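You operate a simulated robot arm through the tools that you are given. There is no shell and no other tool. Be economical: measure what you need, move in short steps, check, and stop when the job is done.

You run a simulated two-armed robot. Do the job below in one go: nothing can be reset, and whatever is moved stays where it is left.

Task
On the steel table top, fold the grey rag in half.

Only the result counts: the job must be done as asked and must still hold three seconds after the hand-in. Knocking over, shifting, dropping, spilling or breaking anything else fails it. Flat cloth is picked up by pressing the open fingertips on it (5 to 10 N) and closing them slowly along it; thin cloth reads only 2 to 8 mm in the jaws.

Robot
Two 7-joint arms with two-finger parallel grippers on one trunk, on a base that drives. Base frame: it is fixed to the floor where the robot stands at the start and does not move with it; the origin is under the middle of the robot, x ahead of it, y to its left, z up; the surface under the hand at the start is at about z = 880. Lengths are in mm, angles in rad, forces in N, time in s.
The left shoulder is at the start at [70, 134, 1151], the right one opposite. With the tool pointing down near the work surface each hand reaches from about 200 to 660 mm from the robot's upright axis, wherever it stands, measured 20 degrees to its own side. Places, roughly: grey rag [500, 100, 900]; steel table top [700, 700, 900]. Payload 1.57 kg a hand.
The TCP of each hand is the grasp point between the finger pads, 30 mm short of the fingertips. In the tool frame z runs along the fingers and y along their closing line. Largest opening 80 mm; finger width 17, thickness 12; the body of the gripper, 40 by 82 mm, starts 80 mm behind the TCP.
Orientation is that of the tool frame in the base frame, as [roll, pitch, yaw] about the fixed x, y, z axes, in that order (R = Rz(yaw) Ry(pitch) Rx(roll)). With the fingers straight down and closing along the base's y, the tool's x points along the base's -x, its y along +y and its z along -z.

Tools
- The arms move only by the tool jog_arm. It takes "left_commands", "right_commands" or both (then of equal length, played together; a hand with none holds still); each is a list that holds one entry, the list of rows, each a list of 7 numbers: the shift along the base's x, y, z in units of 400 mm (1.0 is 400 mm), then the turn, a rotation vector about the base's x, y, z in units of 45 degrees (1.0 is 45 degrees), then the opening, from 0 (shut) to 1 (fully open). In form: [[[x, y, z, rx, ry, rz, grip], ...]]. A call has 1 to 10 rows; each row is the pose to reach, as a shift and turn from the pose commanded when the call began. A call with a number of a shift or a turn outside -1 to 1 is refused whole. A row lasts 0.2 s, in which the tool goes at most 50 mm and 0.15 rad; a call with a longer step from one row to the next is refused whole, and so is a gripper value outside its range. Where a pose cannot be reached the arm comes as near as it can. A force on the tool above 40 N (or 10 N above the force at the start of the call, whichever is more), or a blocked arm, ends the call early, and 0.2 s more pass. Each finger travels about 153 mm/s and halts on what it meets, pressing with about 39 N; the grip force reading is that of the motor and also rises with nothing between the fingers. The clock runs only during rows and for 0.2 s after the last one: add rows that repeat a pose to give the fingers time. The reply holds the time, the measured pose of the TCP, the force on the tool along the base axes, the opening and the grip force, in the units named above and with some noise, with the torque about the TCP (base axes, N m) and any sound that the robot's microphone picked up.
- Cameras (640 x 400 px; columns grow to the right, rows downward): "scene" is now at [139.9, 13.8, 1364.4]; the picture's right is [0.15, -0.99, 0.00], its down [-0.69, -0.11, -0.72] and it looks along [0.71, 0.11, -0.70] (base axes); focal length 214 px, centre (320, 200). "left" rides on the left gripper at [72, 7, -122] in its tool frame; the picture's right is [-0.09, 1.00, 0.00], its down [-0.84, -0.08, -0.54] and it looks along [-0.54, -0.05, 0.84] (tool axes); focal length 238 px, centre (320, 200). "right" rides on the right gripper at [72, -7, -122] in its tool frame; the picture's right is [0.09, 1.00, 0.00], its down [-0.84, 0.08, -0.54] and it looks along [-0.54, 0.05, 0.84] (tool axes); focal length 238 px, centre (320, 200). There is no depth. A picture from a camera that has moved, and an enlarged one, comes with that camera's place and axes in the base frame and with its lens. The place of the scene camera against the robot may be out by one fixed shift of up to 12 mm in any direction.
- capture(camera): a new picture of that camera. No time passes.
- move_column(by): slides the trunk up (or, below 0, down) by that many mm; the arms and the scene camera ride with it, the base frame stays. It gives what a move gives, with no picture.
- roll_base(legs): drives the robot by 1 to 6 legs, each [ahead, left, turn to the left] in mm, mm and rad, along the robot's own axes; the way and the turn of a leg run together, so that a leg with both is an arc; at most 1500 mm and 3.142 rad a leg. The arms and the cameras ride along, it lands a little off, and it stops where it bumps. It gives what a move gives.
- head_to(pan, tilt): turns the head with the scene camera to pan (to the left, within 1.501 rad either way) and tilt (down, from -0.506 to 1.204), counted from straight ahead of the robot. It gives what a move gives.
- enlarge(camera, box): a new picture of the part [left, top, right, bottom] of that camera's present view, enlarged. No time passes.
- finish_job(): hands the job in; it is judged then, once.

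Work in short steps. Places have to be worked out from the pictures, the camera data and where the tool is seen: move nearer, look again, correct. Check each grasp and each placing, and mend what went wrong. You have 120 turns and 100 pictures in all, those below and enlarged ones among them. Open the grippers and draw the arms clear of the work before you hand the job in, unless the task says otherwise; then end with one line.

The tools are called after "Request:" as a command line: name --argument value ..., lists and objects as JSON in quotes. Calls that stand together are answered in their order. jog_arm: Moves the arms, as the interface text tells. Its arguments: {"type":"object","properties":{"left_commands":{"type":"array","items":{"type":"array","items":{"type":"array","items":{"type":"number"}}}},"right_commands":{"type":"array","items":{"type":"array","items":{"type":"array","items":{"type":"number"}}}}},"required":[]} The other tools are called the same way: move_column (by) slides the trunk up or down; roll_base (legs) drives the base; head_to (pan, tilt) turns the head that bears the scene camera; capture (camera) takes a picture; enlarge (camera, box) takes an enlarged picture of a part of a camera's view; finish_job () hands the job in.

At the start:

```text
time_s: 0.0
left_ee_pos: [391.7, 255.4, 1140.0]
left_tcp_rot: [-3.14, 0.0, -3.14]
left_wrist_force: [0.0, -0.2, -0.2]
left_wrist_torque: [0.04, 0.0, 0.0]
left_opening: 79.9
left_grasp_force: 0.0
right_ee_pos: [382.4, -76.0, 1117.7]
right_tcp_rot: [3.141, 0.0, 3.142]
right_wrist_force: [0.1, 0.1, 0.0]
right_wrist_torque: [0.01, -0.03, 0.01]
right_opening: 80.0
right_grasp_force: 0.1
trunk travel left (down, up): [-725.0, 215.0]
robot x, y, heading: [1.9, 0.9, 0.005]
head pan, tilt: [0.154, 0.77]
```

scene: 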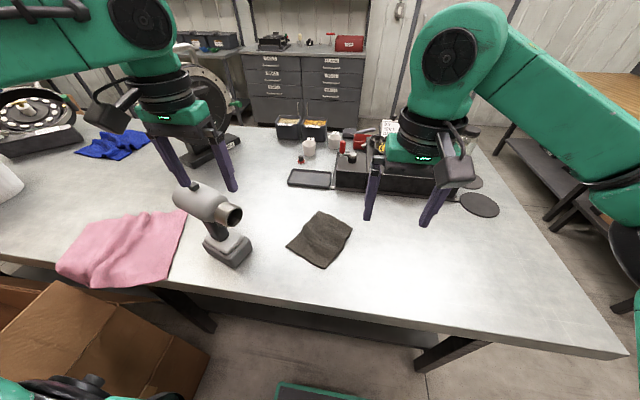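
right: 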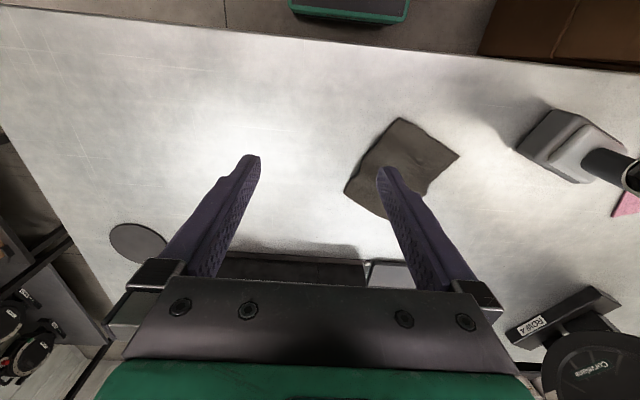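
left: 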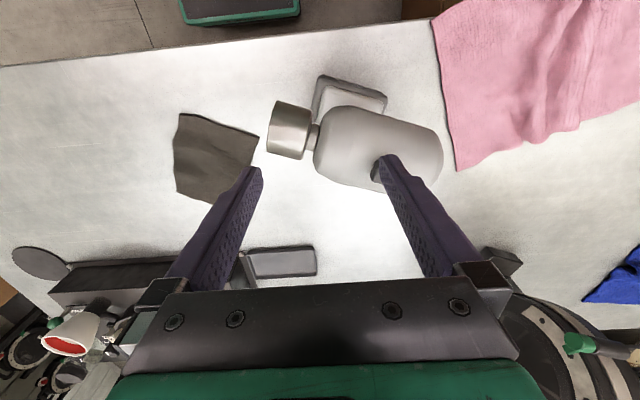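

The grey rag lies in the middle of the table, right of the heat gun. I enlarge the scene and right views to locate its corners.

Request:
enlarge --camera "scene" --box '[270, 195, 370, 275]'

Request:
enlarge --camera "right" --box '[310, 100, 490, 230]'

```text
5.00 times, centred on (320, 235) of scene
camera zoom: at [139.9, 13.8, 1364.4], right [0.15, -0.99, 0.0], down [-0.69, -0.11, -0.72], along [0.71, 0.11, -0.7], focal length 1072 px, centre (320, 25)
```

zoom: 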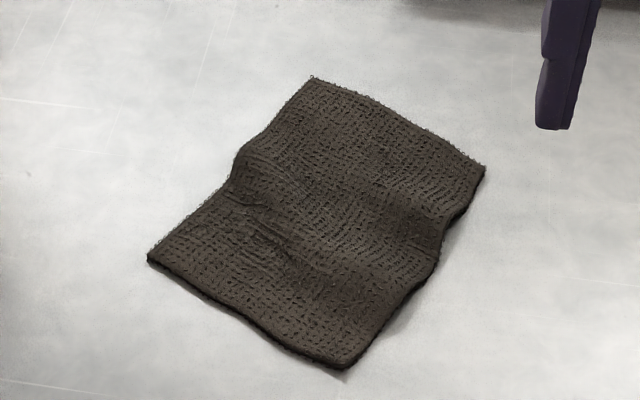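

```text
3.08 times, centred on (400, 165) of right
camera zoom: at [311.2, -81.0, 1238.7], right [-0.09, 1.0, 0.0], down [0.84, 0.08, 0.54], along [0.54, 0.05, -0.84], focal length 733 px, centre (74, 308)
```

zoom: 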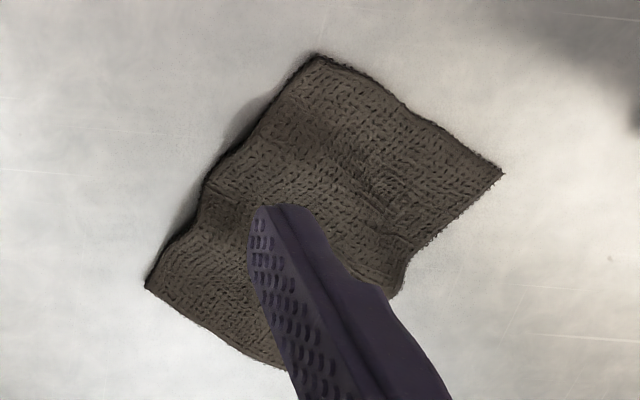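

From three views the corners are about A(576,90), B(523,-20), C(388,40), D(436,152), so the rag is about 120 by 150 mm. I'll fold near edge CD onto far edge AB with a hand on each corner. First I move the right hand over C and the left sideways at height, clear of the heat gun.

Request:
jog_arm --right_commands '[[[0.012, 0.06, -0.08, 0, 0, 0, 0.9], [0.024, 0.12, -0.16, 0, 0, 0, 0.8], [0.036, 0.18, -0.23, 0, 0, 0, 0.6], [0.045, 0.24, -0.3, 0, 0, 0, 0.5], [0.05, 0.29, -0.37, 0, 0, 0, 0.4], [0.05, 0.29, -0.37, 0, 0, 0, 0.4]]]' --left_commands '[[[0.03, -0.06, 0, 0, 0, 0, 0.9], [0.06, -0.12, 0, 0, 0, 0, 0.8], [0.09, -0.18, 0, 0, 0, 0, 0.6], [0.11, -0.22, 0, 0, 0, 0, 0.5], [0.128, -0.26, 0, 0, 0, 0, 0.4], [0.128, -0.26, 0, 0, 0, 0, 0.4]]]'

Request:
capture --camera "scene"

Request:
capture --camera "right"

Request:
capture --camera "left"

```text
time_s: 1.4
left_ee_pos: [443.3, 150.5, 1140.2]
left_tcp_rot: [3.141, 0.003, -3.14]
left_wrist_force: [-0.2, -1.2, 0.3]
left_wrist_torque: [0.01, 0.01, -0.01]
left_opening: 32.2
left_grasp_force: 0.2
right_ee_pos: [401.9, 41.5, 968.2]
right_tcp_rot: [3.14, 0.0, 3.141]
right_wrist_force: [-0.3, -0.7, -1.3]
right_wrist_torque: [0.02, -0.03, 0.0]
right_opening: 32.0
right_grasp_force: 0.0
trunk travel left (down, up): [-725.0, 215.0]
robot x, y, heading: [2.2, 3.1, -0.002]
head pan, tilt: [0.154, 0.77]
```

```text
94 pictures are left
camera scene: at [139.2, 13.5, 1364.5], right [0.15, -0.99, 0.0], down [-0.69, -0.11, -0.72], along [0.71, 0.11, -0.7], focal length 214 px, centre (320, 200)
```

scene: 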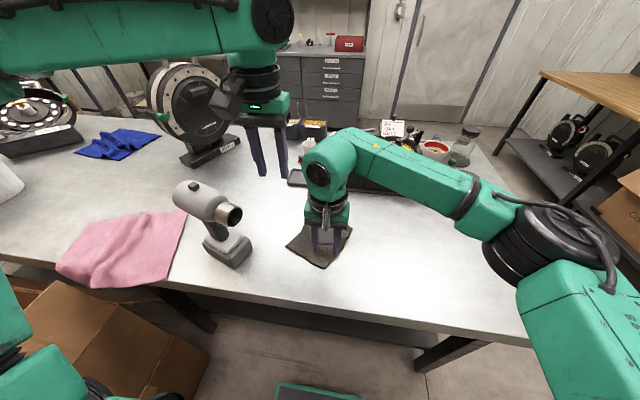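

```text
93 pictures are left
camera right: at [330.9, 34.9, 1089.9], right [-0.09, 1.0, 0.0], down [0.84, 0.08, 0.54], along [0.54, 0.05, -0.84], focal length 238 px, centre (320, 200)
```

right: 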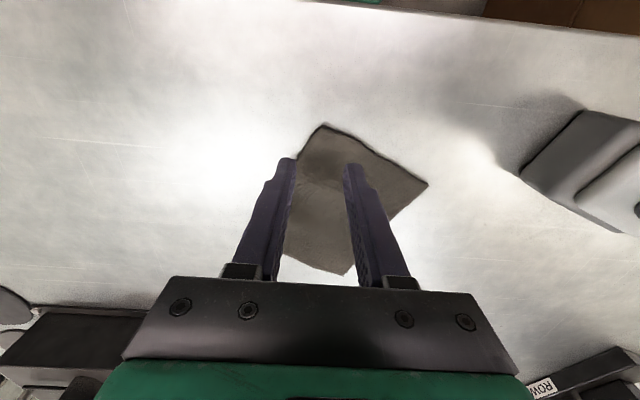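

```text
92 pictures are left
camera left: at [370.6, 157.1, 1262.4], right [0.09, 1.0, 0.0], down [0.84, -0.08, 0.54], along [0.54, -0.05, -0.84], focal length 238 px, centre (320, 200)
```

left: 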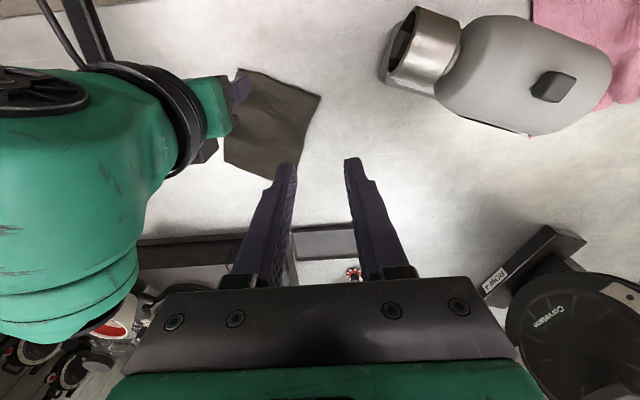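

C and D are confirmed at (387,43) and (436,153). I turn the right hand 20° so it straddles the corner and lower it to just above the cloth. The left hand turns -45° at height, first half of a 90° turn for clearance.

Request:
jog_arm --right_commands '[[[0.003, 0.018, 0, 0, 0, 0.15, 0.4], [0.003, 0.018, -0.02, 0, 0, 0.3, 0.4], [0.003, 0.018, -0.05, 0, 0, 0.444, 0.4], [0.003, 0.018, -0.08, 0, 0, 0.444, 0.4], [0.003, 0.018, -0.11, 0, 0, 0.444, 0.4], [0.003, 0.018, -0.11, 0, 0, 0.444, 0.4]]]' --left_commands '[[[0, 0, 0, 0, 0, -0.17, 0.4], [0, 0, 0, 0, 0, -0.34, 0.4], [0, 0, 0, 0, 0, -0.51, 0.4], [0, 0, 0, 0, 0, -0.68, 0.4], [0, 0, 0, 0, 0, -0.85, 0.4], [0, 0, 0, 0, 0, -1.0, 0.4]]]'

Request:
enlarge --camera "right" --box '[220, 60, 460, 260]'

```text
time_s: 2.8
left_ee_pos: [443.1, 150.7, 1139.3]
left_tcp_rot: [3.14, 0.002, 2.356]
left_wrist_force: [-0.1, -0.6, 0.3]
left_wrist_torque: [-0.01, -0.02, 0.0]
left_opening: 32.1
left_grasp_force: 0.0
right_ee_pos: [402.2, 48.2, 924.1]
right_tcp_rot: [-3.141, 0.001, -2.793]
right_wrist_force: [0.1, 0.5, -1.3]
right_wrist_torque: [0.01, 0.03, 0.03]
right_opening: 31.8
right_grasp_force: 0.2
trunk travel left (down, up): [-725.0, 215.0]
robot x, y, heading: [-1.5, -2.4, 0.002]
head pan, tilt: [0.154, 0.77]
```

```text
2.00 times, centred on (340, 160) of right
camera zoom: at [339.1, 17.9, 1046.5], right [-0.43, 0.9, 0.0], down [0.76, 0.36, 0.54], along [0.49, 0.23, -0.84], focal length 477 px, centre (280, 280)
```

zoom: 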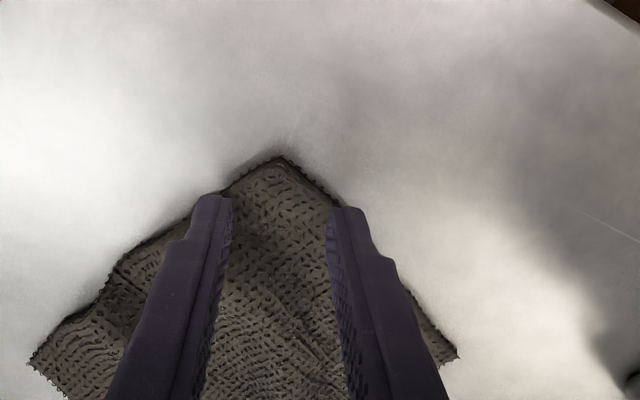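

The fingers straddle corner C. I move 4 mm further in, narrow them a bit and step down towards contact while watching the force, and the left hand finishes its turn.

Request:
jog_arm --right_commands '[[[0.01, 0.004, 0, 0, 0, 0, 0.36], [0.01, 0.004, -0.005, 0, 0, 0, 0.36], [0.01, 0.004, -0.01, 0, 0, 0, 0.36], [0.01, 0.004, -0.015, 0, 0, 0, 0.36], [0.01, 0.004, -0.02, 0, 0, 0, 0.36], [0.01, 0.004, -0.02, 0, 0, 0, 0.36]]]' --left_commands '[[[0, 0, 0, 0, 0, -0.17, 0.4], [0, 0, 0, 0, 0, -0.34, 0.4], [0, 0, 0, 0, 0, -0.51, 0.4], [0, 0, 0, 0, 0, -0.68, 0.4], [0, 0, 0, 0, 0, -0.85, 0.4], [0, 0, 0, 0, 0, -0.95, 0.4]]]'

```text
time_s: 4.2
left_ee_pos: [443.2, 149.9, 1139.9]
left_tcp_rot: [3.141, 0.001, 1.609]
left_wrist_force: [0.2, 0.4, -0.1]
left_wrist_torque: [0.01, -0.01, 0.0]
left_opening: 32.0
left_grasp_force: 0.1
right_ee_pos: [407.1, 50.8, 916.3]
right_tcp_rot: [-3.141, 0.0, -2.793]
right_wrist_force: [0.4, 0.1, 0.1]
right_wrist_torque: [0.03, -0.03, 0.01]
right_opening: 28.6
right_grasp_force: 0.0
trunk travel left (down, up): [-725.0, 215.0]
robot x, y, heading: [-1.1, 4.2, -0.0]
head pan, tilt: [0.154, 0.77]
```

Tips are at about z 886 with no contact yet, so I continue down in 1 mm steps.

Request:
jog_arm --right_commands '[[[0, 0, -0.003, 0, 0, 0, 0.36], [0, 0, -0.006, 0, 0, 0, 0.36], [0, 0, -0.009, 0, 0, 0, 0.36], [0, 0, -0.009, 0, 0, 0, 0.36]]]'

```text
time_s: 5.2
left_ee_pos: [443.2, 150.7, 1139.7]
left_tcp_rot: [3.141, 0.0, 1.612]
left_wrist_force: [-0.8, -0.2, -0.1]
left_wrist_torque: [-0.01, -0.01, -0.03]
left_opening: 32.3
left_grasp_force: 0.1
right_ee_pos: [407.9, 51.3, 914.2]
right_tcp_rot: [3.14, -0.002, -2.793]
right_wrist_force: [-0.2, 0.0, 4.9]
right_wrist_torque: [0.01, -0.02, -0.02]
right_opening: 28.4
right_grasp_force: 0.1
trunk travel left (down, up): [-725.0, 215.0]
robot x, y, heading: [4.2, -2.3, 0.002]
head pan, tilt: [0.154, 0.77]
```

Contact reads 4.9 N. I press slightly more and close slowly.

Request:
jog_arm --right_commands '[[[0, 0, -0.002, 0, 0, 0, 0.36], [0, 0, -0.002, 0, 0, 0, 0.32], [0, 0, -0.002, 0, 0, 0, 0.28], [0, 0, -0.002, 0, 0, 0, 0.24], [0, 0, -0.002, 0, 0, 0, 0.2], [0, 0, -0.002, 0, 0, 0, 0.16], [0, 0, -0.002, 0, 0, 0, 0.12], [0, 0, -0.002, 0, 0, 0, 0.08], [0, 0, -0.002, 0, 0, 0, 0.04], [0, 0, -0.002, 0, 0, 0, 0]]]'

Request:
enlarge --camera "right" --box '[220, 60, 460, 260]'

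```text
time_s: 7.4
left_ee_pos: [441.0, 150.5, 1140.8]
left_tcp_rot: [3.14, 0.0, 1.61]
left_wrist_force: [0.5, -0.3, -0.2]
left_wrist_torque: [-0.01, 0.03, 0.0]
left_opening: 32.3
left_grasp_force: 0.1
right_ee_pos: [406.5, 50.9, 912.5]
right_tcp_rot: [3.141, 0.002, -2.792]
right_wrist_force: [0.3, -0.4, 10.4]
right_wrist_torque: [-0.01, -0.03, 0.02]
right_opening: 4.0
right_grasp_force: 24.5
trunk travel left (down, up): [-725.0, 215.0]
robot x, y, heading: [-1.6, -1.3, 0.001]
head pan, tilt: [0.154, 0.77]
```

```text
2.00 times, centred on (340, 160) of right
camera zoom: at [342.0, 19.5, 1034.9], right [-0.43, 0.9, 0.0], down [0.76, 0.36, 0.54], along [0.49, 0.23, -0.84], focal length 477 px, centre (280, 280)
```

zoom: 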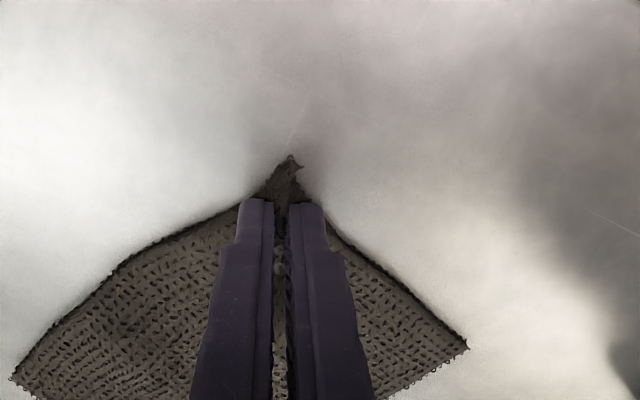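

The right hand holds C at 4 mm. I lower the left hand to z about 1000 near D and look.

Request:
jog_arm --left_commands '[[[0, -0.02, -0.1, 0, 0, 0, 0.4], [0, -0.02, -0.2, 0, 0, 0, 0.4], [0, -0.02, -0.3, 0, 0, 0, 0.4], [0, -0.02, -0.35, 0, 0, 0, 0.4]]]'

Request:
capture --camera "scene"

Request:
capture --camera "left"

```text
time_s: 8.4
left_ee_pos: [442.7, 141.7, 1000.1]
left_tcp_rot: [3.141, 0.001, 1.613]
left_wrist_force: [-0.5, -0.1, 0.0]
left_wrist_torque: [-0.02, 0.01, -0.02]
left_opening: 32.1
left_grasp_force: 0.0
right_ee_pos: [407.0, 49.0, 914.1]
right_tcp_rot: [-3.142, 0.002, -2.794]
right_wrist_force: [0.1, -0.6, 10.3]
right_wrist_torque: [-0.03, -0.04, 0.01]
right_opening: 3.6
right_grasp_force: 25.0
trunk travel left (down, up): [-725.0, 215.0]
robot x, y, heading: [-2.5, 1.2, 0.0]
head pan, tilt: [0.154, 0.77]
```

```text
89 pictures are left
camera scene: at [138.4, 13.6, 1364.6], right [0.15, -0.99, 0.0], down [-0.69, -0.11, -0.72], along [0.71, 0.11, -0.7], focal length 214 px, centre (320, 200)
```

scene: 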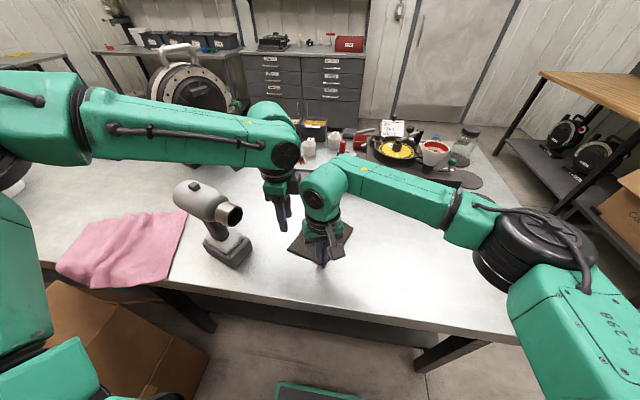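

```text
88 pictures are left
camera left: at [446.0, 214.1, 1122.0], right [1.0, -0.05, 0.0], down [-0.04, -0.84, 0.54], along [-0.03, -0.54, -0.84], focal length 238 px, centre (320, 200)
```

left: 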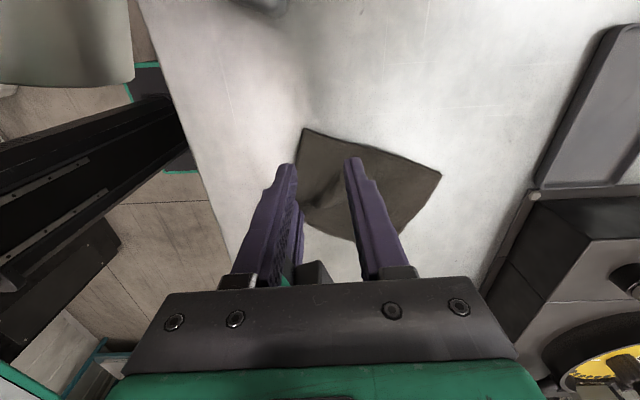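

D now sits near (425,145). I place the left hand at (438,129) and lower it to just above the cloth.

Request:
jog_arm --left_commands '[[[-0.012, -0.032, -0.05, 0, 0, 0, 0.36], [-0.012, -0.032, -0.1, 0, 0, 0, 0.36], [-0.012, -0.032, -0.15, 0, 0, 0, 0.36], [-0.012, -0.032, -0.18, 0, 0, 0, 0.36], [-0.012, -0.032, -0.2, 0, 0, 0, 0.36], [-0.012, -0.032, -0.2, 0, 0, 0, 0.36]]]'

Request:
enlarge --camera "left" --box '[220, 60, 460, 260]'

Request:
enlarge --camera "scene" --box '[200, 100, 400, 280]'

```text
time_s: 9.2
left_ee_pos: [443.0, 128.8, 953.6]
left_tcp_rot: [3.118, 0.014, 1.622]
left_wrist_force: [0.4, 0.3, -0.1]
left_wrist_torque: [0.03, 0.01, 0.01]
left_opening: 28.9
left_grasp_force: 0.2
right_ee_pos: [407.4, 48.6, 912.8]
right_tcp_rot: [-3.14, 0.003, -2.795]
right_wrist_force: [-3.9, 3.2, 23.7]
right_wrist_torque: [0.08, 0.09, 0.01]
right_opening: 3.8
right_grasp_force: 24.3
trunk travel left (down, up): [-725.0, 215.0]
robot x, y, heading: [-1.6, -0.4, 0.0]
head pan, tilt: [0.154, 0.77]
stopped in row 4 (right hand): the force on the tool passed its limit at 58 N (the readings are from after the stop); the commanded pose is now the measured one
```

```text
2.00 times, centred on (340, 160) of left
camera zoom: at [443.5, 203.1, 1073.5], right [1.0, -0.04, 0.02], down [-0.05, -0.83, 0.55], along [0.0, -0.55, -0.83], focal length 477 px, centre (280, 280)
```

zoom: 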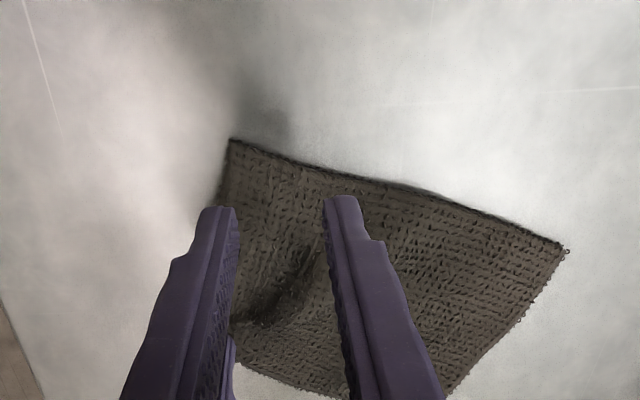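

```text
2.22 times, centred on (300, 190) of scene
camera zoom: at [136.7, 13.7, 1364.9], right [0.15, -0.99, 0.0], down [-0.69, -0.11, -0.72], along [0.71, 0.11, -0.69], focal length 477 px, centre (364, 222)
```

zoom: 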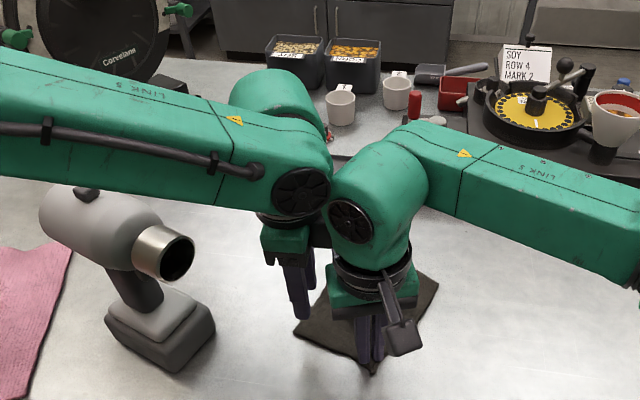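

The two wrist housings touched each other. I lift the left hand back up, then tilt the right hand, which still holds C, with its top towards -y to make room.

Request:
jog_arm --left_commands '[[[0, 0, 0.03, 0, 0, 0, 0.36], [0, 0, 0.1, 0, 0, 0, 0.36], [0, 0, 0.17, 0, 0, 0, 0.36]]]'

Request:
jog_arm --right_commands '[[[0, -0.005, 0.015, 0.1, 0, 0, 0], [0, -0.012, 0.025, 0.25, 0, 0, 0], [0, -0.022, 0.025, 0.4, 0, 0, 0], [0, -0.032, 0.025, 0.556, 0, 0, 0], [0, -0.032, 0.025, 0.556, 0, 0, 0]]]'

Request:
enlarge --camera "scene" --box '[200, 100, 400, 280]'

Request:
capture --camera "left"

```text
time_s: 10.0
left_ee_pos: [441.8, 128.9, 1020.2]
left_tcp_rot: [3.121, 0.011, 1.62]
left_wrist_force: [0.2, 0.4, -0.1]
left_wrist_torque: [0.01, 0.01, 0.02]
left_opening: 28.7
left_grasp_force: 0.0
right_ee_pos: [406.7, 48.3, 912.2]
right_tcp_rot: [-3.138, 0.005, -2.794]
right_wrist_force: [-0.4, 1.6, 27.9]
right_wrist_torque: [0.1, -0.04, 0.03]
right_opening: 3.9
right_grasp_force: 24.4
trunk travel left (down, up): [-725.0, 215.0]
robot x, y, heading: [1.3, -0.3, -0.002]
head pan, tilt: [0.154, 0.77]
```

```text
time_s: 11.2
left_ee_pos: [444.3, 130.3, 1018.4]
left_tcp_rot: [3.124, 0.015, 1.621]
left_wrist_force: [0.2, 0.4, 0.1]
left_wrist_torque: [0.0, -0.02, 0.0]
left_opening: 28.8
left_grasp_force: 0.1
right_ee_pos: [409.8, 36.8, 919.9]
right_tcp_rot: [2.73, 0.144, -2.825]
right_wrist_force: [-0.1, 0.0, 0.0]
right_wrist_torque: [-0.09, -0.03, -0.01]
right_opening: 3.7
right_grasp_force: 24.4
trunk travel left (down, up): [-725.0, 215.0]
robot x, y, heading: [-3.1, 0.5, 0.002]
head pan, tilt: [0.154, 0.77]
```

```text
2.22 times, centred on (300, 190) of scene
camera zoom: at [139.9, 14.6, 1364.4], right [0.15, -0.99, 0.0], down [-0.69, -0.11, -0.72], along [0.71, 0.11, -0.7], focal length 477 px, centre (364, 222)
```

zoom: 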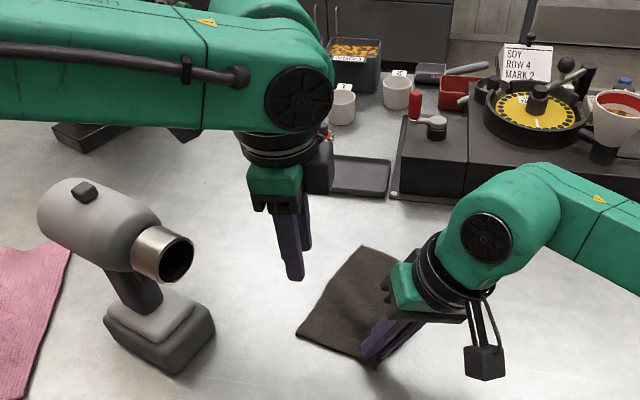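

```text
84 pictures are left
camera left: at [445.9, 203.9, 1139.8], right [1.0, -0.04, 0.02], down [-0.05, -0.83, 0.55], along [-0.01, -0.55, -0.83], focal length 238 px, centre (320, 200)
```

left: 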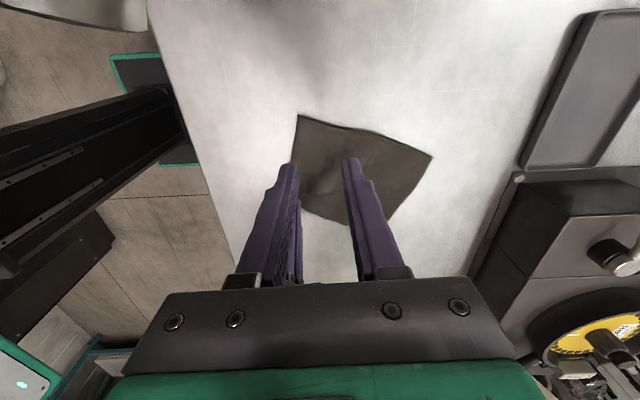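

Now there's plenty of room. D is at about (425,141), so the left hand goes to (438,126) just above the cloth.

Request:
jog_arm --left_commands '[[[-0.015, -0.01, -0.1, 0, 0, 0, 0.36], [-0.015, -0.01, -0.18, 0, 0, 0, 0.36], [-0.015, -0.01, -0.23, 0, 0, 0, 0.36], [-0.015, -0.01, -0.25, 0, 0, 0, 0.36], [-0.015, -0.01, -0.25, 0, 0, 0, 0.36]]]'

Request:
enlarge --camera "left" --box '[220, 60, 460, 260]'

```text
time_s: 12.4
left_ee_pos: [438.7, 124.9, 917.1]
left_tcp_rot: [3.125, 0.012, 1.622]
left_wrist_force: [-0.9, 0.2, 0.4]
left_wrist_torque: [0.03, 0.01, 0.02]
left_opening: 28.6
left_grasp_force: 0.0
right_ee_pos: [407.8, 35.1, 919.7]
right_tcp_rot: [2.733, 0.146, -2.825]
right_wrist_force: [0.1, 0.3, 0.7]
right_wrist_torque: [-0.05, -0.03, 0.03]
right_opening: 3.7
right_grasp_force: 24.6
trunk travel left (down, up): [-725.0, 215.0]
robot x, y, heading: [0.7, 4.4, -0.002]
head pan, tilt: [0.154, 0.77]
```

```text
2.00 times, centred on (340, 160) of left
camera zoom: at [440.0, 199.0, 1039.1], right [1.0, -0.04, 0.02], down [-0.05, -0.83, 0.55], along [-0.01, -0.55, -0.83], focal length 477 px, centre (280, 280)
```

zoom: 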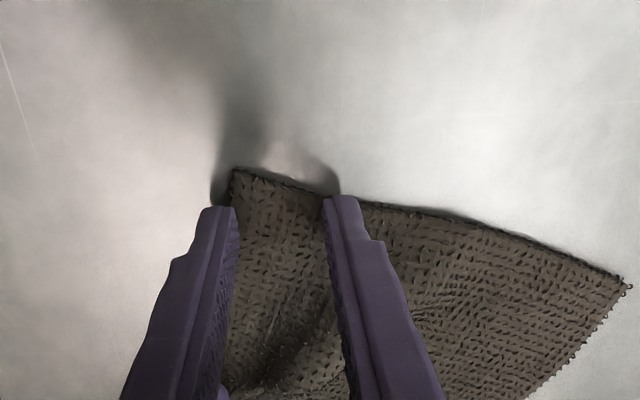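

The left finger is right at the edge, so I shift 4 mm inward and step down to contact.

Request:
jog_arm --left_commands '[[[0.01, 0, 0, 0, 0, 0, 0.36], [0.01, 0, -0.004, 0, 0, 0, 0.36], [0.01, 0, -0.008, 0, 0, 0, 0.36], [0.01, 0, -0.011, 0, 0, 0, 0.36], [0.01, 0, -0.011, 0, 0, 0, 0.36]]]'

```text
time_s: 13.6
left_ee_pos: [441.8, 124.1, 912.3]
left_tcp_rot: [3.124, 0.012, 1.622]
left_wrist_force: [0.3, 0.2, 1.8]
left_wrist_torque: [-0.01, -0.01, 0.0]
left_opening: 28.6
left_grasp_force: 0.1
right_ee_pos: [408.7, 34.9, 919.2]
right_tcp_rot: [2.732, 0.144, -2.824]
right_wrist_force: [0.8, 0.6, 0.2]
right_wrist_torque: [-0.06, -0.02, 0.0]
right_opening: 3.3
right_grasp_force: 23.9
trunk travel left (down, up): [-725.0, 215.0]
robot x, y, heading: [1.4, 0.6, 0.002]
head pan, tilt: [0.154, 0.77]
```

Light contact at 1.8 N. I press about 2.5 mm more and close slowly.

Request:
jog_arm --left_commands '[[[0, 0, -0.004, 0, 0, 0, 0.36], [0, 0, -0.007, 0, 0, 0, 0.33], [0, 0, -0.007, 0, 0, 0, 0.29], [0, 0, -0.007, 0, 0, 0, 0.25], [0, 0, -0.007, 0, 0, 0, 0.21], [0, 0, -0.007, 0, 0, 0, 0.17], [0, 0, -0.007, 0, 0, 0, 0.13], [0, 0, -0.007, 0, 0, 0, 0.09], [0, 0, -0.007, 0, 0, 0, 0.04], [0, 0, -0.007, 0, 0, 0, 0]]]'

Request:
enlarge --camera "left" --box '[220, 60, 460, 260]'

```text
time_s: 15.8
left_ee_pos: [441.6, 124.0, 911.8]
left_tcp_rot: [3.122, 0.013, 1.619]
left_wrist_force: [0.0, -0.3, 20.0]
left_wrist_torque: [-0.03, 0.0, 0.01]
left_opening: 0.0
left_grasp_force: 21.8
right_ee_pos: [407.3, 35.0, 920.1]
right_tcp_rot: [2.733, 0.147, -2.826]
right_wrist_force: [-0.2, -0.1, 0.5]
right_wrist_torque: [-0.04, -0.05, -0.01]
right_opening: 3.7
right_grasp_force: 24.4
trunk travel left (down, up): [-725.0, 215.0]
robot x, y, heading: [-0.4, -1.4, -0.001]
head pan, tilt: [0.154, 0.77]
```

```text
2.00 times, centred on (340, 160) of left
camera zoom: at [441.3, 198.4, 1034.1], right [1.0, -0.04, 0.02], down [-0.05, -0.83, 0.55], along [0.0, -0.55, -0.83], focal length 477 px, centre (280, 280)
```

zoom: 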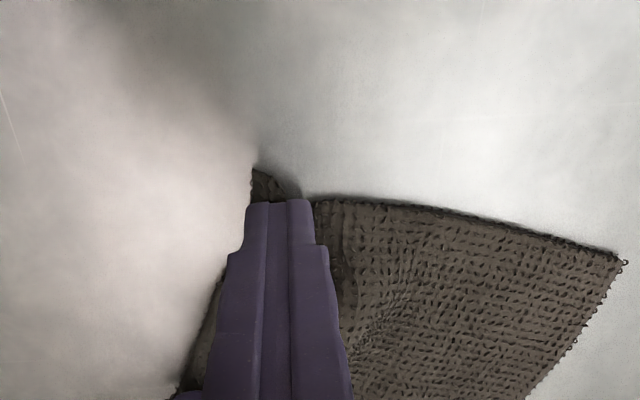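

The opening reads 0 and I pressed too hard (20 N), so nothing was gripped. I lift, open and look again.

Request:
jog_arm --left_commands '[[[0, 0, 0.02, 0, 0, 0, 0.0], [0, 0, 0.02, 0, 0, 0, 0.36], [0, 0, 0.03, 0, 0, 0, 0.36], [0, 0, 0.03, 0, 0, 0, 0.36]]]'

Request:
enlarge --camera "left" --box '[220, 60, 460, 260]'

```text
time_s: 16.8
left_ee_pos: [444.4, 124.8, 923.2]
left_tcp_rot: [3.123, 0.013, 1.62]
left_wrist_force: [-0.3, -0.1, 0.4]
left_wrist_torque: [0.02, 0.01, -0.03]
left_opening: 28.6
left_grasp_force: 0.0
right_ee_pos: [408.6, 35.5, 919.8]
right_tcp_rot: [2.733, 0.144, -2.825]
right_wrist_force: [1.0, -0.1, -0.2]
right_wrist_torque: [-0.06, -0.04, 0.03]
right_opening: 3.6
right_grasp_force: 24.1
trunk travel left (down, up): [-725.0, 215.0]
robot x, y, heading: [0.9, 3.4, -0.006]
head pan, tilt: [0.154, 0.77]
```

```text
2.00 times, centred on (340, 160) of left
camera zoom: at [443.9, 199.1, 1044.5], right [1.0, -0.04, 0.02], down [-0.05, -0.83, 0.55], along [-0.01, -0.55, -0.83], focal length 477 px, centre (280, 280)
```

zoom: 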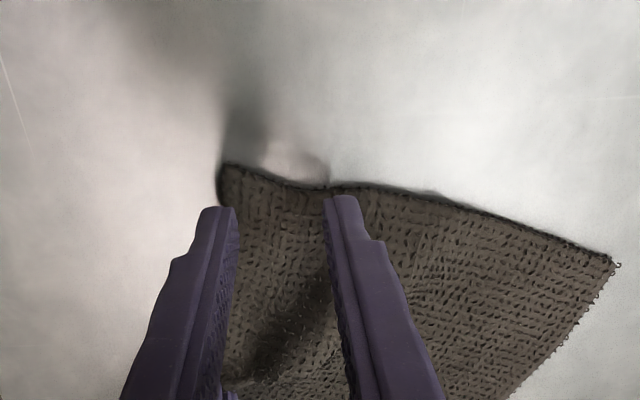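

The cloth corner is still within reach. I move 3 mm right and 4 mm further in, then approach the light-contact height.

Request:
jog_arm --left_commands '[[[0.008, -0.01, -0.01, 0, 0, 0, 0.36], [0.008, -0.01, -0.02, 0, 0, 0, 0.36], [0.008, -0.01, -0.026, 0, 0, 0, 0.36], [0.008, -0.01, -0.03, 0, 0, 0, 0.36], [0.008, -0.01, -0.03, 0, 0, 0, 0.36]]]'

```text
time_s: 18.0
left_ee_pos: [445.5, 120.6, 912.9]
left_tcp_rot: [3.119, 0.014, 1.621]
left_wrist_force: [1.5, 1.5, 16.9]
left_wrist_torque: [0.04, 0.09, -0.06]
left_opening: 28.4
left_grasp_force: 0.1
right_ee_pos: [407.2, 34.5, 920.3]
right_tcp_rot: [2.733, 0.147, -2.825]
right_wrist_force: [1.0, -0.3, -0.6]
right_wrist_torque: [-0.09, -0.01, -0.01]
right_opening: 3.4
right_grasp_force: 25.0
trunk travel left (down, up): [-725.0, 215.0]
robot x, y, heading: [-0.5, -3.5, -0.003]
head pan, tilt: [0.154, 0.77]
```

That is 16.9 N, so I ease up 1.4 mm to get about 8 N, then close slowly.

Request:
jog_arm --left_commands '[[[0, 0, 0.0035, 0, 0, 0, 0.36], [0, 0, 0.0035, 0, 0, 0, 0.36]]]'

Request:
jog_arm --left_commands '[[[0, 0, 0, 0, 0, 0, 0.33], [0, 0, 0, 0, 0, 0, 0.3], [0, 0, 0, 0, 0, 0, 0.26], [0, 0, 0, 0, 0, 0, 0.22], [0, 0, 0, 0, 0, 0, 0.18], [0, 0, 0, 0, 0, 0, 0.14], [0, 0, 0, 0, 0, 0, 0.1], [0, 0, 0, 0, 0, 0, 0.06], [0, 0, 0, 0, 0, 0, 0.03], [0, 0, 0, 0, 0, 0, 0]]]'

Request:
enlarge --camera "left" --box '[220, 60, 460, 260]'

```text
time_s: 18.6
left_ee_pos: [446.3, 119.8, 913.2]
left_tcp_rot: [3.123, 0.01, 1.621]
left_wrist_force: [1.5, -0.2, 12.1]
left_wrist_torque: [-0.01, 0.01, 0.02]
left_opening: 27.9
left_grasp_force: 0.1
right_ee_pos: [408.5, 35.1, 920.7]
right_tcp_rot: [2.732, 0.147, -2.827]
right_wrist_force: [-0.3, 0.4, 0.0]
right_wrist_torque: [-0.1, -0.02, -0.04]
right_opening: 3.6
right_grasp_force: 24.9
trunk travel left (down, up): [-725.0, 215.0]
robot x, y, heading: [0.6, -2.5, 0.002]
head pan, tilt: [0.154, 0.77]
```

```text
time_s: 20.8
left_ee_pos: [445.7, 120.2, 912.5]
left_tcp_rot: [3.123, 0.014, 1.619]
left_wrist_force: [0.5, -0.4, 9.3]
left_wrist_torque: [-0.01, -0.03, 0.01]
left_opening: 0.3
left_grasp_force: 21.3
right_ee_pos: [407.4, 35.3, 921.0]
right_tcp_rot: [2.733, 0.146, -2.825]
right_wrist_force: [-0.3, 0.6, 0.2]
right_wrist_torque: [-0.05, 0.01, -0.01]
right_opening: 3.7
right_grasp_force: 24.3
trunk travel left (down, up): [-725.0, 215.0]
robot x, y, heading: [-1.1, 3.1, 0.0]
head pan, tilt: [0.154, 0.77]
```

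```text
2.00 times, centred on (340, 160) of left
camera zoom: at [445.8, 194.9, 1034.7], right [1.0, -0.04, 0.02], down [-0.05, -0.83, 0.55], along [-0.01, -0.55, -0.83], focal length 477 px, centre (280, 280)
```

zoom: 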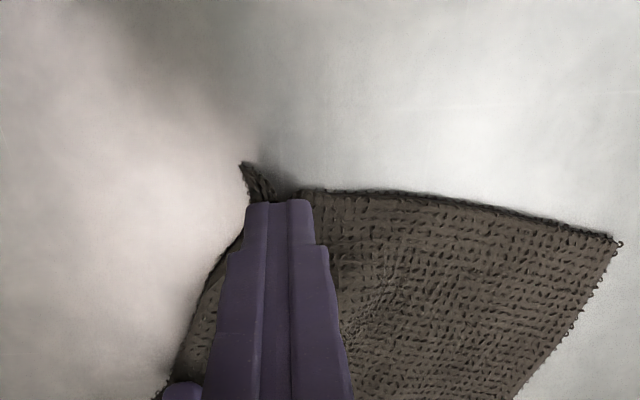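

Still empty. The lifted C corner is probably tensioning the cloth. I lower and slacken the right hand slightly, lift and open the left, turn it 12° to square with the corner, and look.

Request:
jog_arm --left_commands '[[[0, 0, 0.02, 0, 0, 0, 0.0], [0, 0.01, 0.04, 0, 0, 0.13, 0.42], [0, 0.01, 0.05, 0, 0, 0.26, 0.42], [0, 0.01, 0.05, 0, 0, 0.26, 0.42]]]' --right_commands '[[[0, 0.004, -0.004, 0, 0, 0, 0], [0, 0.008, -0.008, 0, 0, 0, 0], [0, 0.012, -0.012, 0, 0, 0, 0], [0, 0.012, -0.012, 0, 0, 0, 0]]]'

Request:
enlarge --camera "left" --box '[220, 60, 460, 260]'

Request:
enlarge --camera "scene" --box '[240, 160, 400, 280]'

```text
time_s: 21.8
left_ee_pos: [445.0, 125.6, 931.3]
left_tcp_rot: [3.124, 0.013, 1.825]
left_wrist_force: [0.7, 0.8, 0.2]
left_wrist_torque: [0.01, 0.0, 0.03]
left_opening: 33.5
left_grasp_force: 0.0
right_ee_pos: [408.9, 39.2, 916.1]
right_tcp_rot: [2.731, 0.146, -2.826]
right_wrist_force: [0.3, -1.2, 2.9]
right_wrist_torque: [-0.1, 0.01, -0.02]
right_opening: 3.7
right_grasp_force: 24.3
trunk travel left (down, up): [-725.0, 215.0]
robot x, y, heading: [-2.2, -2.0, 0.002]
head pan, tilt: [0.154, 0.77]
```

```text
2.00 times, centred on (340, 160) of left
camera zoom: at [431.6, 197.8, 1054.2], right [0.99, 0.16, 0.02], down [0.12, -0.83, 0.55], along [0.11, -0.54, -0.83], focal length 477 px, centre (280, 280)
```

zoom: 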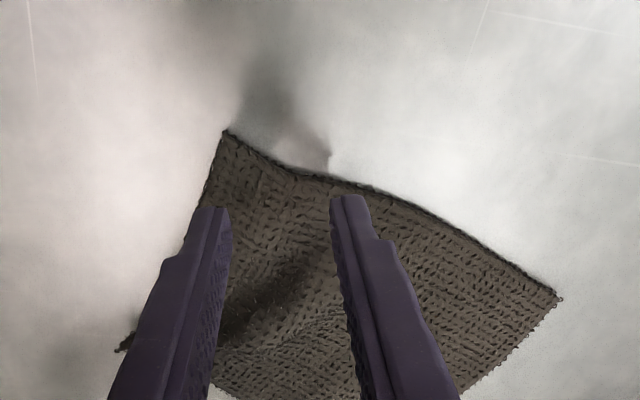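

```text
3.33 times, centred on (320, 220) of scene
camera zoom: at [139.3, 13.7, 1364.5], right [0.15, -0.99, 0.0], down [-0.69, -0.11, -0.72], along [0.71, 0.11, -0.7], focal length 715 px, centre (320, 133)
```

zoom: 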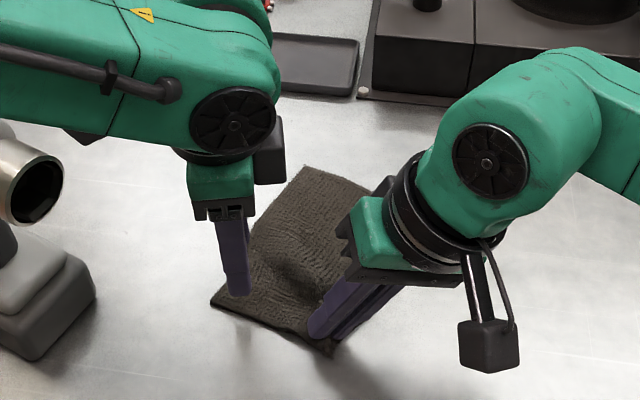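

D has sprung back to (425,146). I place the left hand at (441,123), with both fingers well on the cloth, and come down gently.

Request:
jog_arm --left_commands '[[[-0.01, -0.006, -0.01, 0, 0, 0, 0.36], [-0.01, -0.006, -0.025, 0, 0, 0, 0.36], [-0.01, -0.006, -0.035, 0, 0, 0, 0.36], [-0.01, -0.006, -0.041, 0, 0, 0, 0.36], [-0.01, -0.006, -0.041, 0, 0, 0, 0.36]]]'

Request:
enlarge --camera "left" --box '[220, 60, 460, 260]'

```text
time_s: 23.0
left_ee_pos: [441.9, 122.7, 915.6]
left_tcp_rot: [3.121, 0.01, 1.827]
left_wrist_force: [-0.1, -0.2, 0.6]
left_wrist_torque: [-0.01, 0.0, 0.01]
left_opening: 28.7
left_grasp_force: 0.1
right_ee_pos: [408.2, 40.6, 916.2]
right_tcp_rot: [2.733, 0.146, -2.824]
right_wrist_force: [-0.1, -0.8, 6.5]
right_wrist_torque: [-0.09, -0.02, -0.01]
right_opening: 3.7
right_grasp_force: 24.5
trunk travel left (down, up): [-725.0, 215.0]
robot x, y, heading: [1.8, -0.7, 0.002]
head pan, tilt: [0.154, 0.77]
```

```text
2.00 times, centred on (340, 160) of left
camera zoom: at [427.4, 195.2, 1037.3], right [0.99, 0.16, 0.02], down [0.12, -0.83, 0.55], along [0.1, -0.54, -0.83], focal length 477 px, centre (280, 280)
```

zoom: 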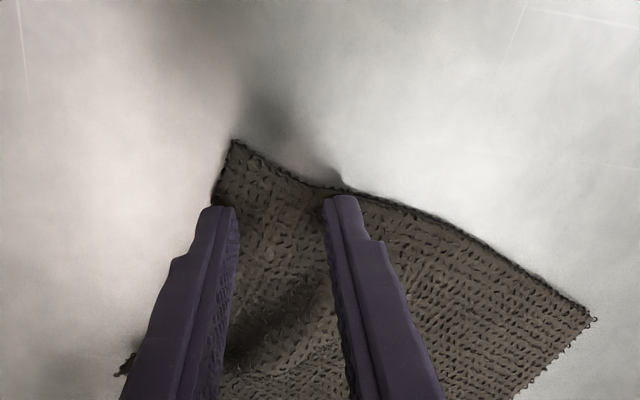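

The closing line is tilted about 1°, so I level it, shift 3 mm right and press gently.

Request:
jog_arm --left_commands '[[[0.008, 0, 0, -0.01, 0.028, 0, 0.36], [0.008, 0, -0.003, -0.01, 0.028, 0, 0.36], [0.008, 0, -0.005, -0.01, 0.028, 0, 0.36], [0.008, 0, -0.005, -0.01, 0.028, 0, 0.36]]]'

```text
time_s: 24.0
left_ee_pos: [444.5, 121.4, 914.9]
left_tcp_rot: [-3.137, 0.015, 1.825]
left_wrist_force: [0.3, 0.3, 2.0]
left_wrist_torque: [0.0, -0.04, 0.0]
left_opening: 29.2
left_grasp_force: 0.0
right_ee_pos: [408.1, 39.6, 916.7]
right_tcp_rot: [2.733, 0.146, -2.825]
right_wrist_force: [1.1, 0.0, 6.0]
right_wrist_torque: [-0.04, 0.0, 0.0]
right_opening: 3.6
right_grasp_force: 24.4
trunk travel left (down, up): [-725.0, 215.0]
robot x, y, heading: [2.2, 2.6, 0.001]
head pan, tilt: [0.154, 0.77]
```

Light contact at 2 N. I go down another 0.8 mm for about 6–8 N.

Request:
jog_arm --left_commands '[[[0, 0, -0.003, 0, 0, 0, 0.36], [0, 0, -0.003, 0, 0, 0, 0.36]]]'

```text
time_s: 24.6
left_ee_pos: [445.8, 122.6, 913.4]
left_tcp_rot: [-3.138, 0.016, 1.825]
left_wrist_force: [1.0, 0.4, 6.1]
left_wrist_torque: [0.03, -0.02, -0.02]
left_opening: 28.7
left_grasp_force: 0.1
right_ee_pos: [409.1, 40.9, 915.4]
right_tcp_rot: [2.733, 0.146, -2.826]
right_wrist_force: [0.4, 0.3, 3.9]
right_wrist_torque: [-0.08, -0.03, -0.04]
right_opening: 3.8
right_grasp_force: 24.2
trunk travel left (down, up): [-725.0, 215.0]
robot x, y, heading: [0.6, -1.7, -0.001]
head pan, tilt: [0.154, 0.77]
```

6.1 N is in the range; I close slowly with a touch more press.

Request:
jog_arm --left_commands '[[[0, 0, -0.001, 0, 0, 0, 0.33], [0, 0, -0.0015, 0, 0, 0, 0.3], [0, 0, -0.0015, 0, 0, 0, 0.26], [0, 0, -0.0015, 0, 0, 0, 0.22], [0, 0, -0.0015, 0, 0, 0, 0.18], [0, 0, -0.0015, 0, 0, 0, 0.14], [0, 0, -0.0015, 0, 0, 0, 0.1], [0, 0, -0.0015, 0, 0, 0, 0.06], [0, 0, -0.0015, 0, 0, 0, 0.02], [0, 0, -0.0015, 0, 0, 0, 0]]]'

Request:
enlarge --camera "left" --box '[220, 60, 460, 260]'

```text
time_s: 26.8
left_ee_pos: [444.3, 122.2, 912.8]
left_tcp_rot: [-3.138, 0.017, 1.825]
left_wrist_force: [-0.2, -1.0, 14.9]
left_wrist_torque: [-0.03, -0.01, -0.02]
left_opening: 0.1
left_grasp_force: 21.0
right_ee_pos: [408.0, 39.9, 917.1]
right_tcp_rot: [2.732, 0.146, -2.828]
right_wrist_force: [0.3, 0.1, 1.7]
right_wrist_torque: [-0.06, -0.01, -0.05]
right_opening: 3.5
right_grasp_force: 24.2
trunk travel left (down, up): [-725.0, 215.0]
robot x, y, heading: [1.6, -1.1, -0.002]
head pan, tilt: [0.154, 0.77]
```

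```text
2.00 times, centred on (340, 160) of left
camera zoom: at [431.8, 195.9, 1034.1], right [0.99, 0.16, 0.0], down [0.13, -0.82, 0.55], along [0.09, -0.55, -0.83], focal length 477 px, centre (280, 280)
```

zoom: 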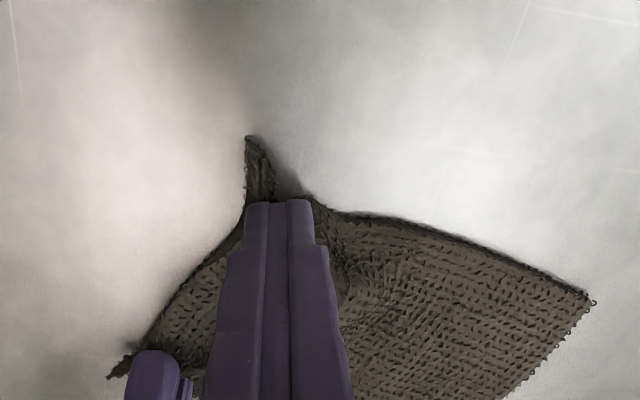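

Jaws read 0, with the cloth perhaps bunched under the tips. I lift 12 mm still closed to see whether anything is held.

Request:
jog_arm --left_commands '[[[0, 0, 0.015, 0, 0, 0, 0], [0, 0, 0.03, 0, 0, 0, 0]]]'

Request:
enlarge --camera "left" --box '[220, 60, 460, 260]'

```text
time_s: 27.4
left_ee_pos: [445.4, 123.4, 924.6]
left_tcp_rot: [-3.137, 0.013, 1.825]
left_wrist_force: [-0.3, -0.7, 0.6]
left_wrist_torque: [-0.01, 0.01, -0.02]
left_opening: 0.0
left_grasp_force: 21.8
right_ee_pos: [408.6, 40.5, 916.1]
right_tcp_rot: [2.733, 0.147, -2.825]
right_wrist_force: [0.1, 0.2, 5.0]
right_wrist_torque: [-0.09, -0.04, 0.0]
right_opening: 3.6
right_grasp_force: 25.3
trunk travel left (down, up): [-725.0, 215.0]
robot x, y, heading: [0.2, -1.7, -0.007]
head pan, tilt: [0.154, 0.77]
```

```text
2.00 times, centred on (340, 160) of left
camera zoom: at [433.2, 196.6, 1045.2], right [0.99, 0.16, 0.0], down [0.14, -0.82, 0.55], along [0.09, -0.55, -0.83], focal length 477 px, centre (280, 280)
```

zoom: 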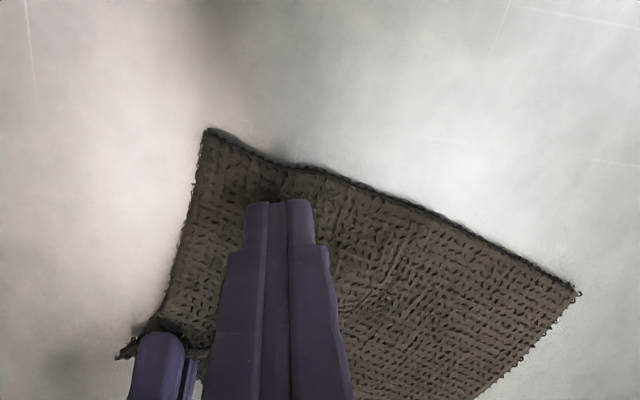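

Not held; the cloth springs back. A bump in the cloth lies between the finger positions, so I try a wider 40 mm bite around it with light pressure.

Request:
jog_arm --left_commands '[[[0.01, 0, 0, 0, 0, 0, 0.25], [0.01, 0, 0, 0, 0, 0, 0.5], [0.01, 0, -0.015, 0, 0, 0, 0.5], [0.01, 0, -0.022, 0, 0, 0, 0.5], [0.01, 0, -0.025, 0, 0, 0, 0.5], [0.01, 0, -0.025, 0, 0, 0, 0.5]]]'

Request:
enlarge --camera "left" --box '[220, 60, 460, 260]'

```text
time_s: 28.8
left_ee_pos: [448.3, 122.9, 914.5]
left_tcp_rot: [-3.137, 0.016, 1.825]
left_wrist_force: [0.2, -0.3, 1.3]
left_wrist_torque: [-0.03, 0.0, 0.0]
left_opening: 39.7
left_grasp_force: 0.0
right_ee_pos: [408.6, 40.5, 916.6]
right_tcp_rot: [2.734, 0.146, -2.826]
right_wrist_force: [-0.6, 0.4, 4.2]
right_wrist_torque: [-0.04, -0.03, -0.01]
right_opening: 3.5
right_grasp_force: 24.4
trunk travel left (down, up): [-725.0, 215.0]
robot x, y, heading: [2.6, -2.9, -0.0]
head pan, tilt: [0.154, 0.77]
```

```text
2.00 times, centred on (340, 160) of left
camera zoom: at [437.2, 196.2, 1035.6], right [0.99, 0.16, 0.0], down [0.14, -0.82, 0.55], along [0.09, -0.55, -0.83], focal length 477 px, centre (280, 280)
```

zoom: 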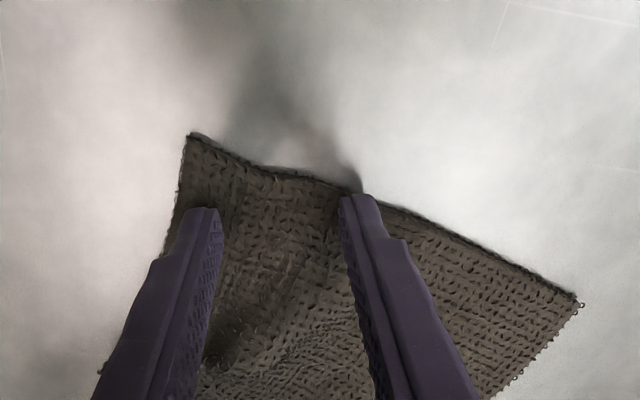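

Both fingers are on the cloth. I press 1 mm more to get about 6 N, then close slowly.

Request:
jog_arm --left_commands '[[[0, 0, -0.003, 0, 0, 0, 0.5], [0, 0, -0.003, 0, 0, 0, 0.47], [0, 0, -0.003, 0, 0, 0, 0.43], [0, 0, -0.003, 0, 0, 0, 0.39], [0, 0, -0.003, 0, 0, 0, 0.35], [0, 0, -0.003, 0, 0, 0, 0.31], [0, 0, -0.003, 0, 0, 0, 0.27], [0, 0, -0.003, 0, 0, 0, 0.23]]]'

Request:
enlarge --camera "left" --box '[220, 60, 460, 260]'

```text
time_s: 30.6
left_ee_pos: [448.7, 122.0, 913.9]
left_tcp_rot: [-3.138, 0.015, 1.826]
left_wrist_force: [-1.1, -0.2, 5.3]
left_wrist_torque: [0.01, -0.02, 0.04]
left_opening: 17.6
left_grasp_force: 0.2
right_ee_pos: [408.8, 40.3, 915.2]
right_tcp_rot: [2.733, 0.147, -2.825]
right_wrist_force: [-0.2, 1.5, 3.7]
right_wrist_torque: [-0.03, -0.03, -0.02]
right_opening: 3.8
right_grasp_force: 24.1
trunk travel left (down, up): [-725.0, 215.0]
robot x, y, heading: [-1.7, -1.1, -0.003]
head pan, tilt: [0.154, 0.77]
```

```text
2.00 times, centred on (340, 160) of left
camera zoom: at [436.8, 196.2, 1034.6], right [0.99, 0.16, 0.0], down [0.14, -0.82, 0.55], along [0.09, -0.55, -0.83], focal length 477 px, centre (280, 280)
```

zoom: 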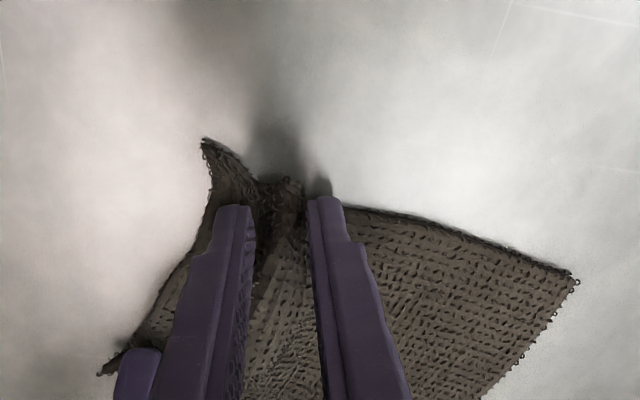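

A ridge is standing up between the fingers. I keep closing.

Request:
jog_arm --left_commands '[[[0, 0, 0, 0, 0, 0, 0.19], [0, 0, 0, 0, 0, 0, 0.16], [0, 0, 0, 0, 0, 0, 0.13], [0, 0, 0, 0, 0, 0, 0.1], [0, 0, 0, 0, 0, 0, 0.07], [0, 0, 0, 0, 0, 0, 0.04], [0, 0, 0, 0, 0, 0, 0.02], [0, 0, 0, 0, 0, 0, 0], [0, 0, 0, 0, 0, 0, 0]]]'

Request:
enlarge --camera "left" --box '[220, 60, 460, 260]'

```text
time_s: 32.6
left_ee_pos: [449.0, 122.0, 913.4]
left_tcp_rot: [-3.138, 0.016, 1.825]
left_wrist_force: [-1.1, -1.8, 5.7]
left_wrist_torque: [-0.1, 0.07, 0.02]
left_opening: 4.0
left_grasp_force: 25.0
right_ee_pos: [407.9, 39.8, 916.8]
right_tcp_rot: [2.735, 0.147, -2.825]
right_wrist_force: [1.8, 1.7, 3.2]
right_wrist_torque: [0.0, -0.03, -0.03]
right_opening: 3.9
right_grasp_force: 24.6
trunk travel left (down, up): [-725.0, 215.0]
robot x, y, heading: [0.7, -1.2, 0.001]
head pan, tilt: [0.154, 0.77]
```

```text
2.00 times, centred on (340, 160) of left
camera zoom: at [436.7, 196.1, 1034.6], right [0.99, 0.16, 0.0], down [0.14, -0.82, 0.55], along [0.09, -0.55, -0.83], focal length 477 px, centre (280, 280)
```

zoom: 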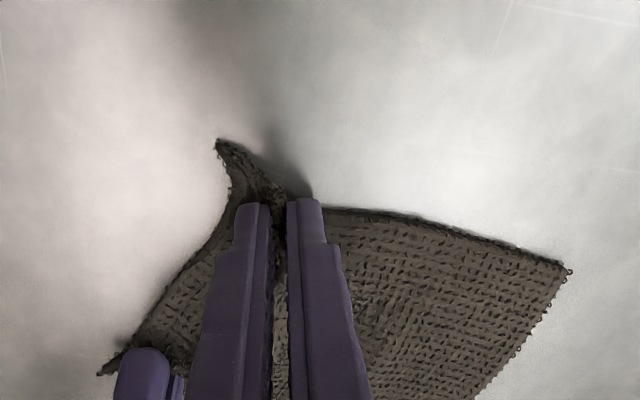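

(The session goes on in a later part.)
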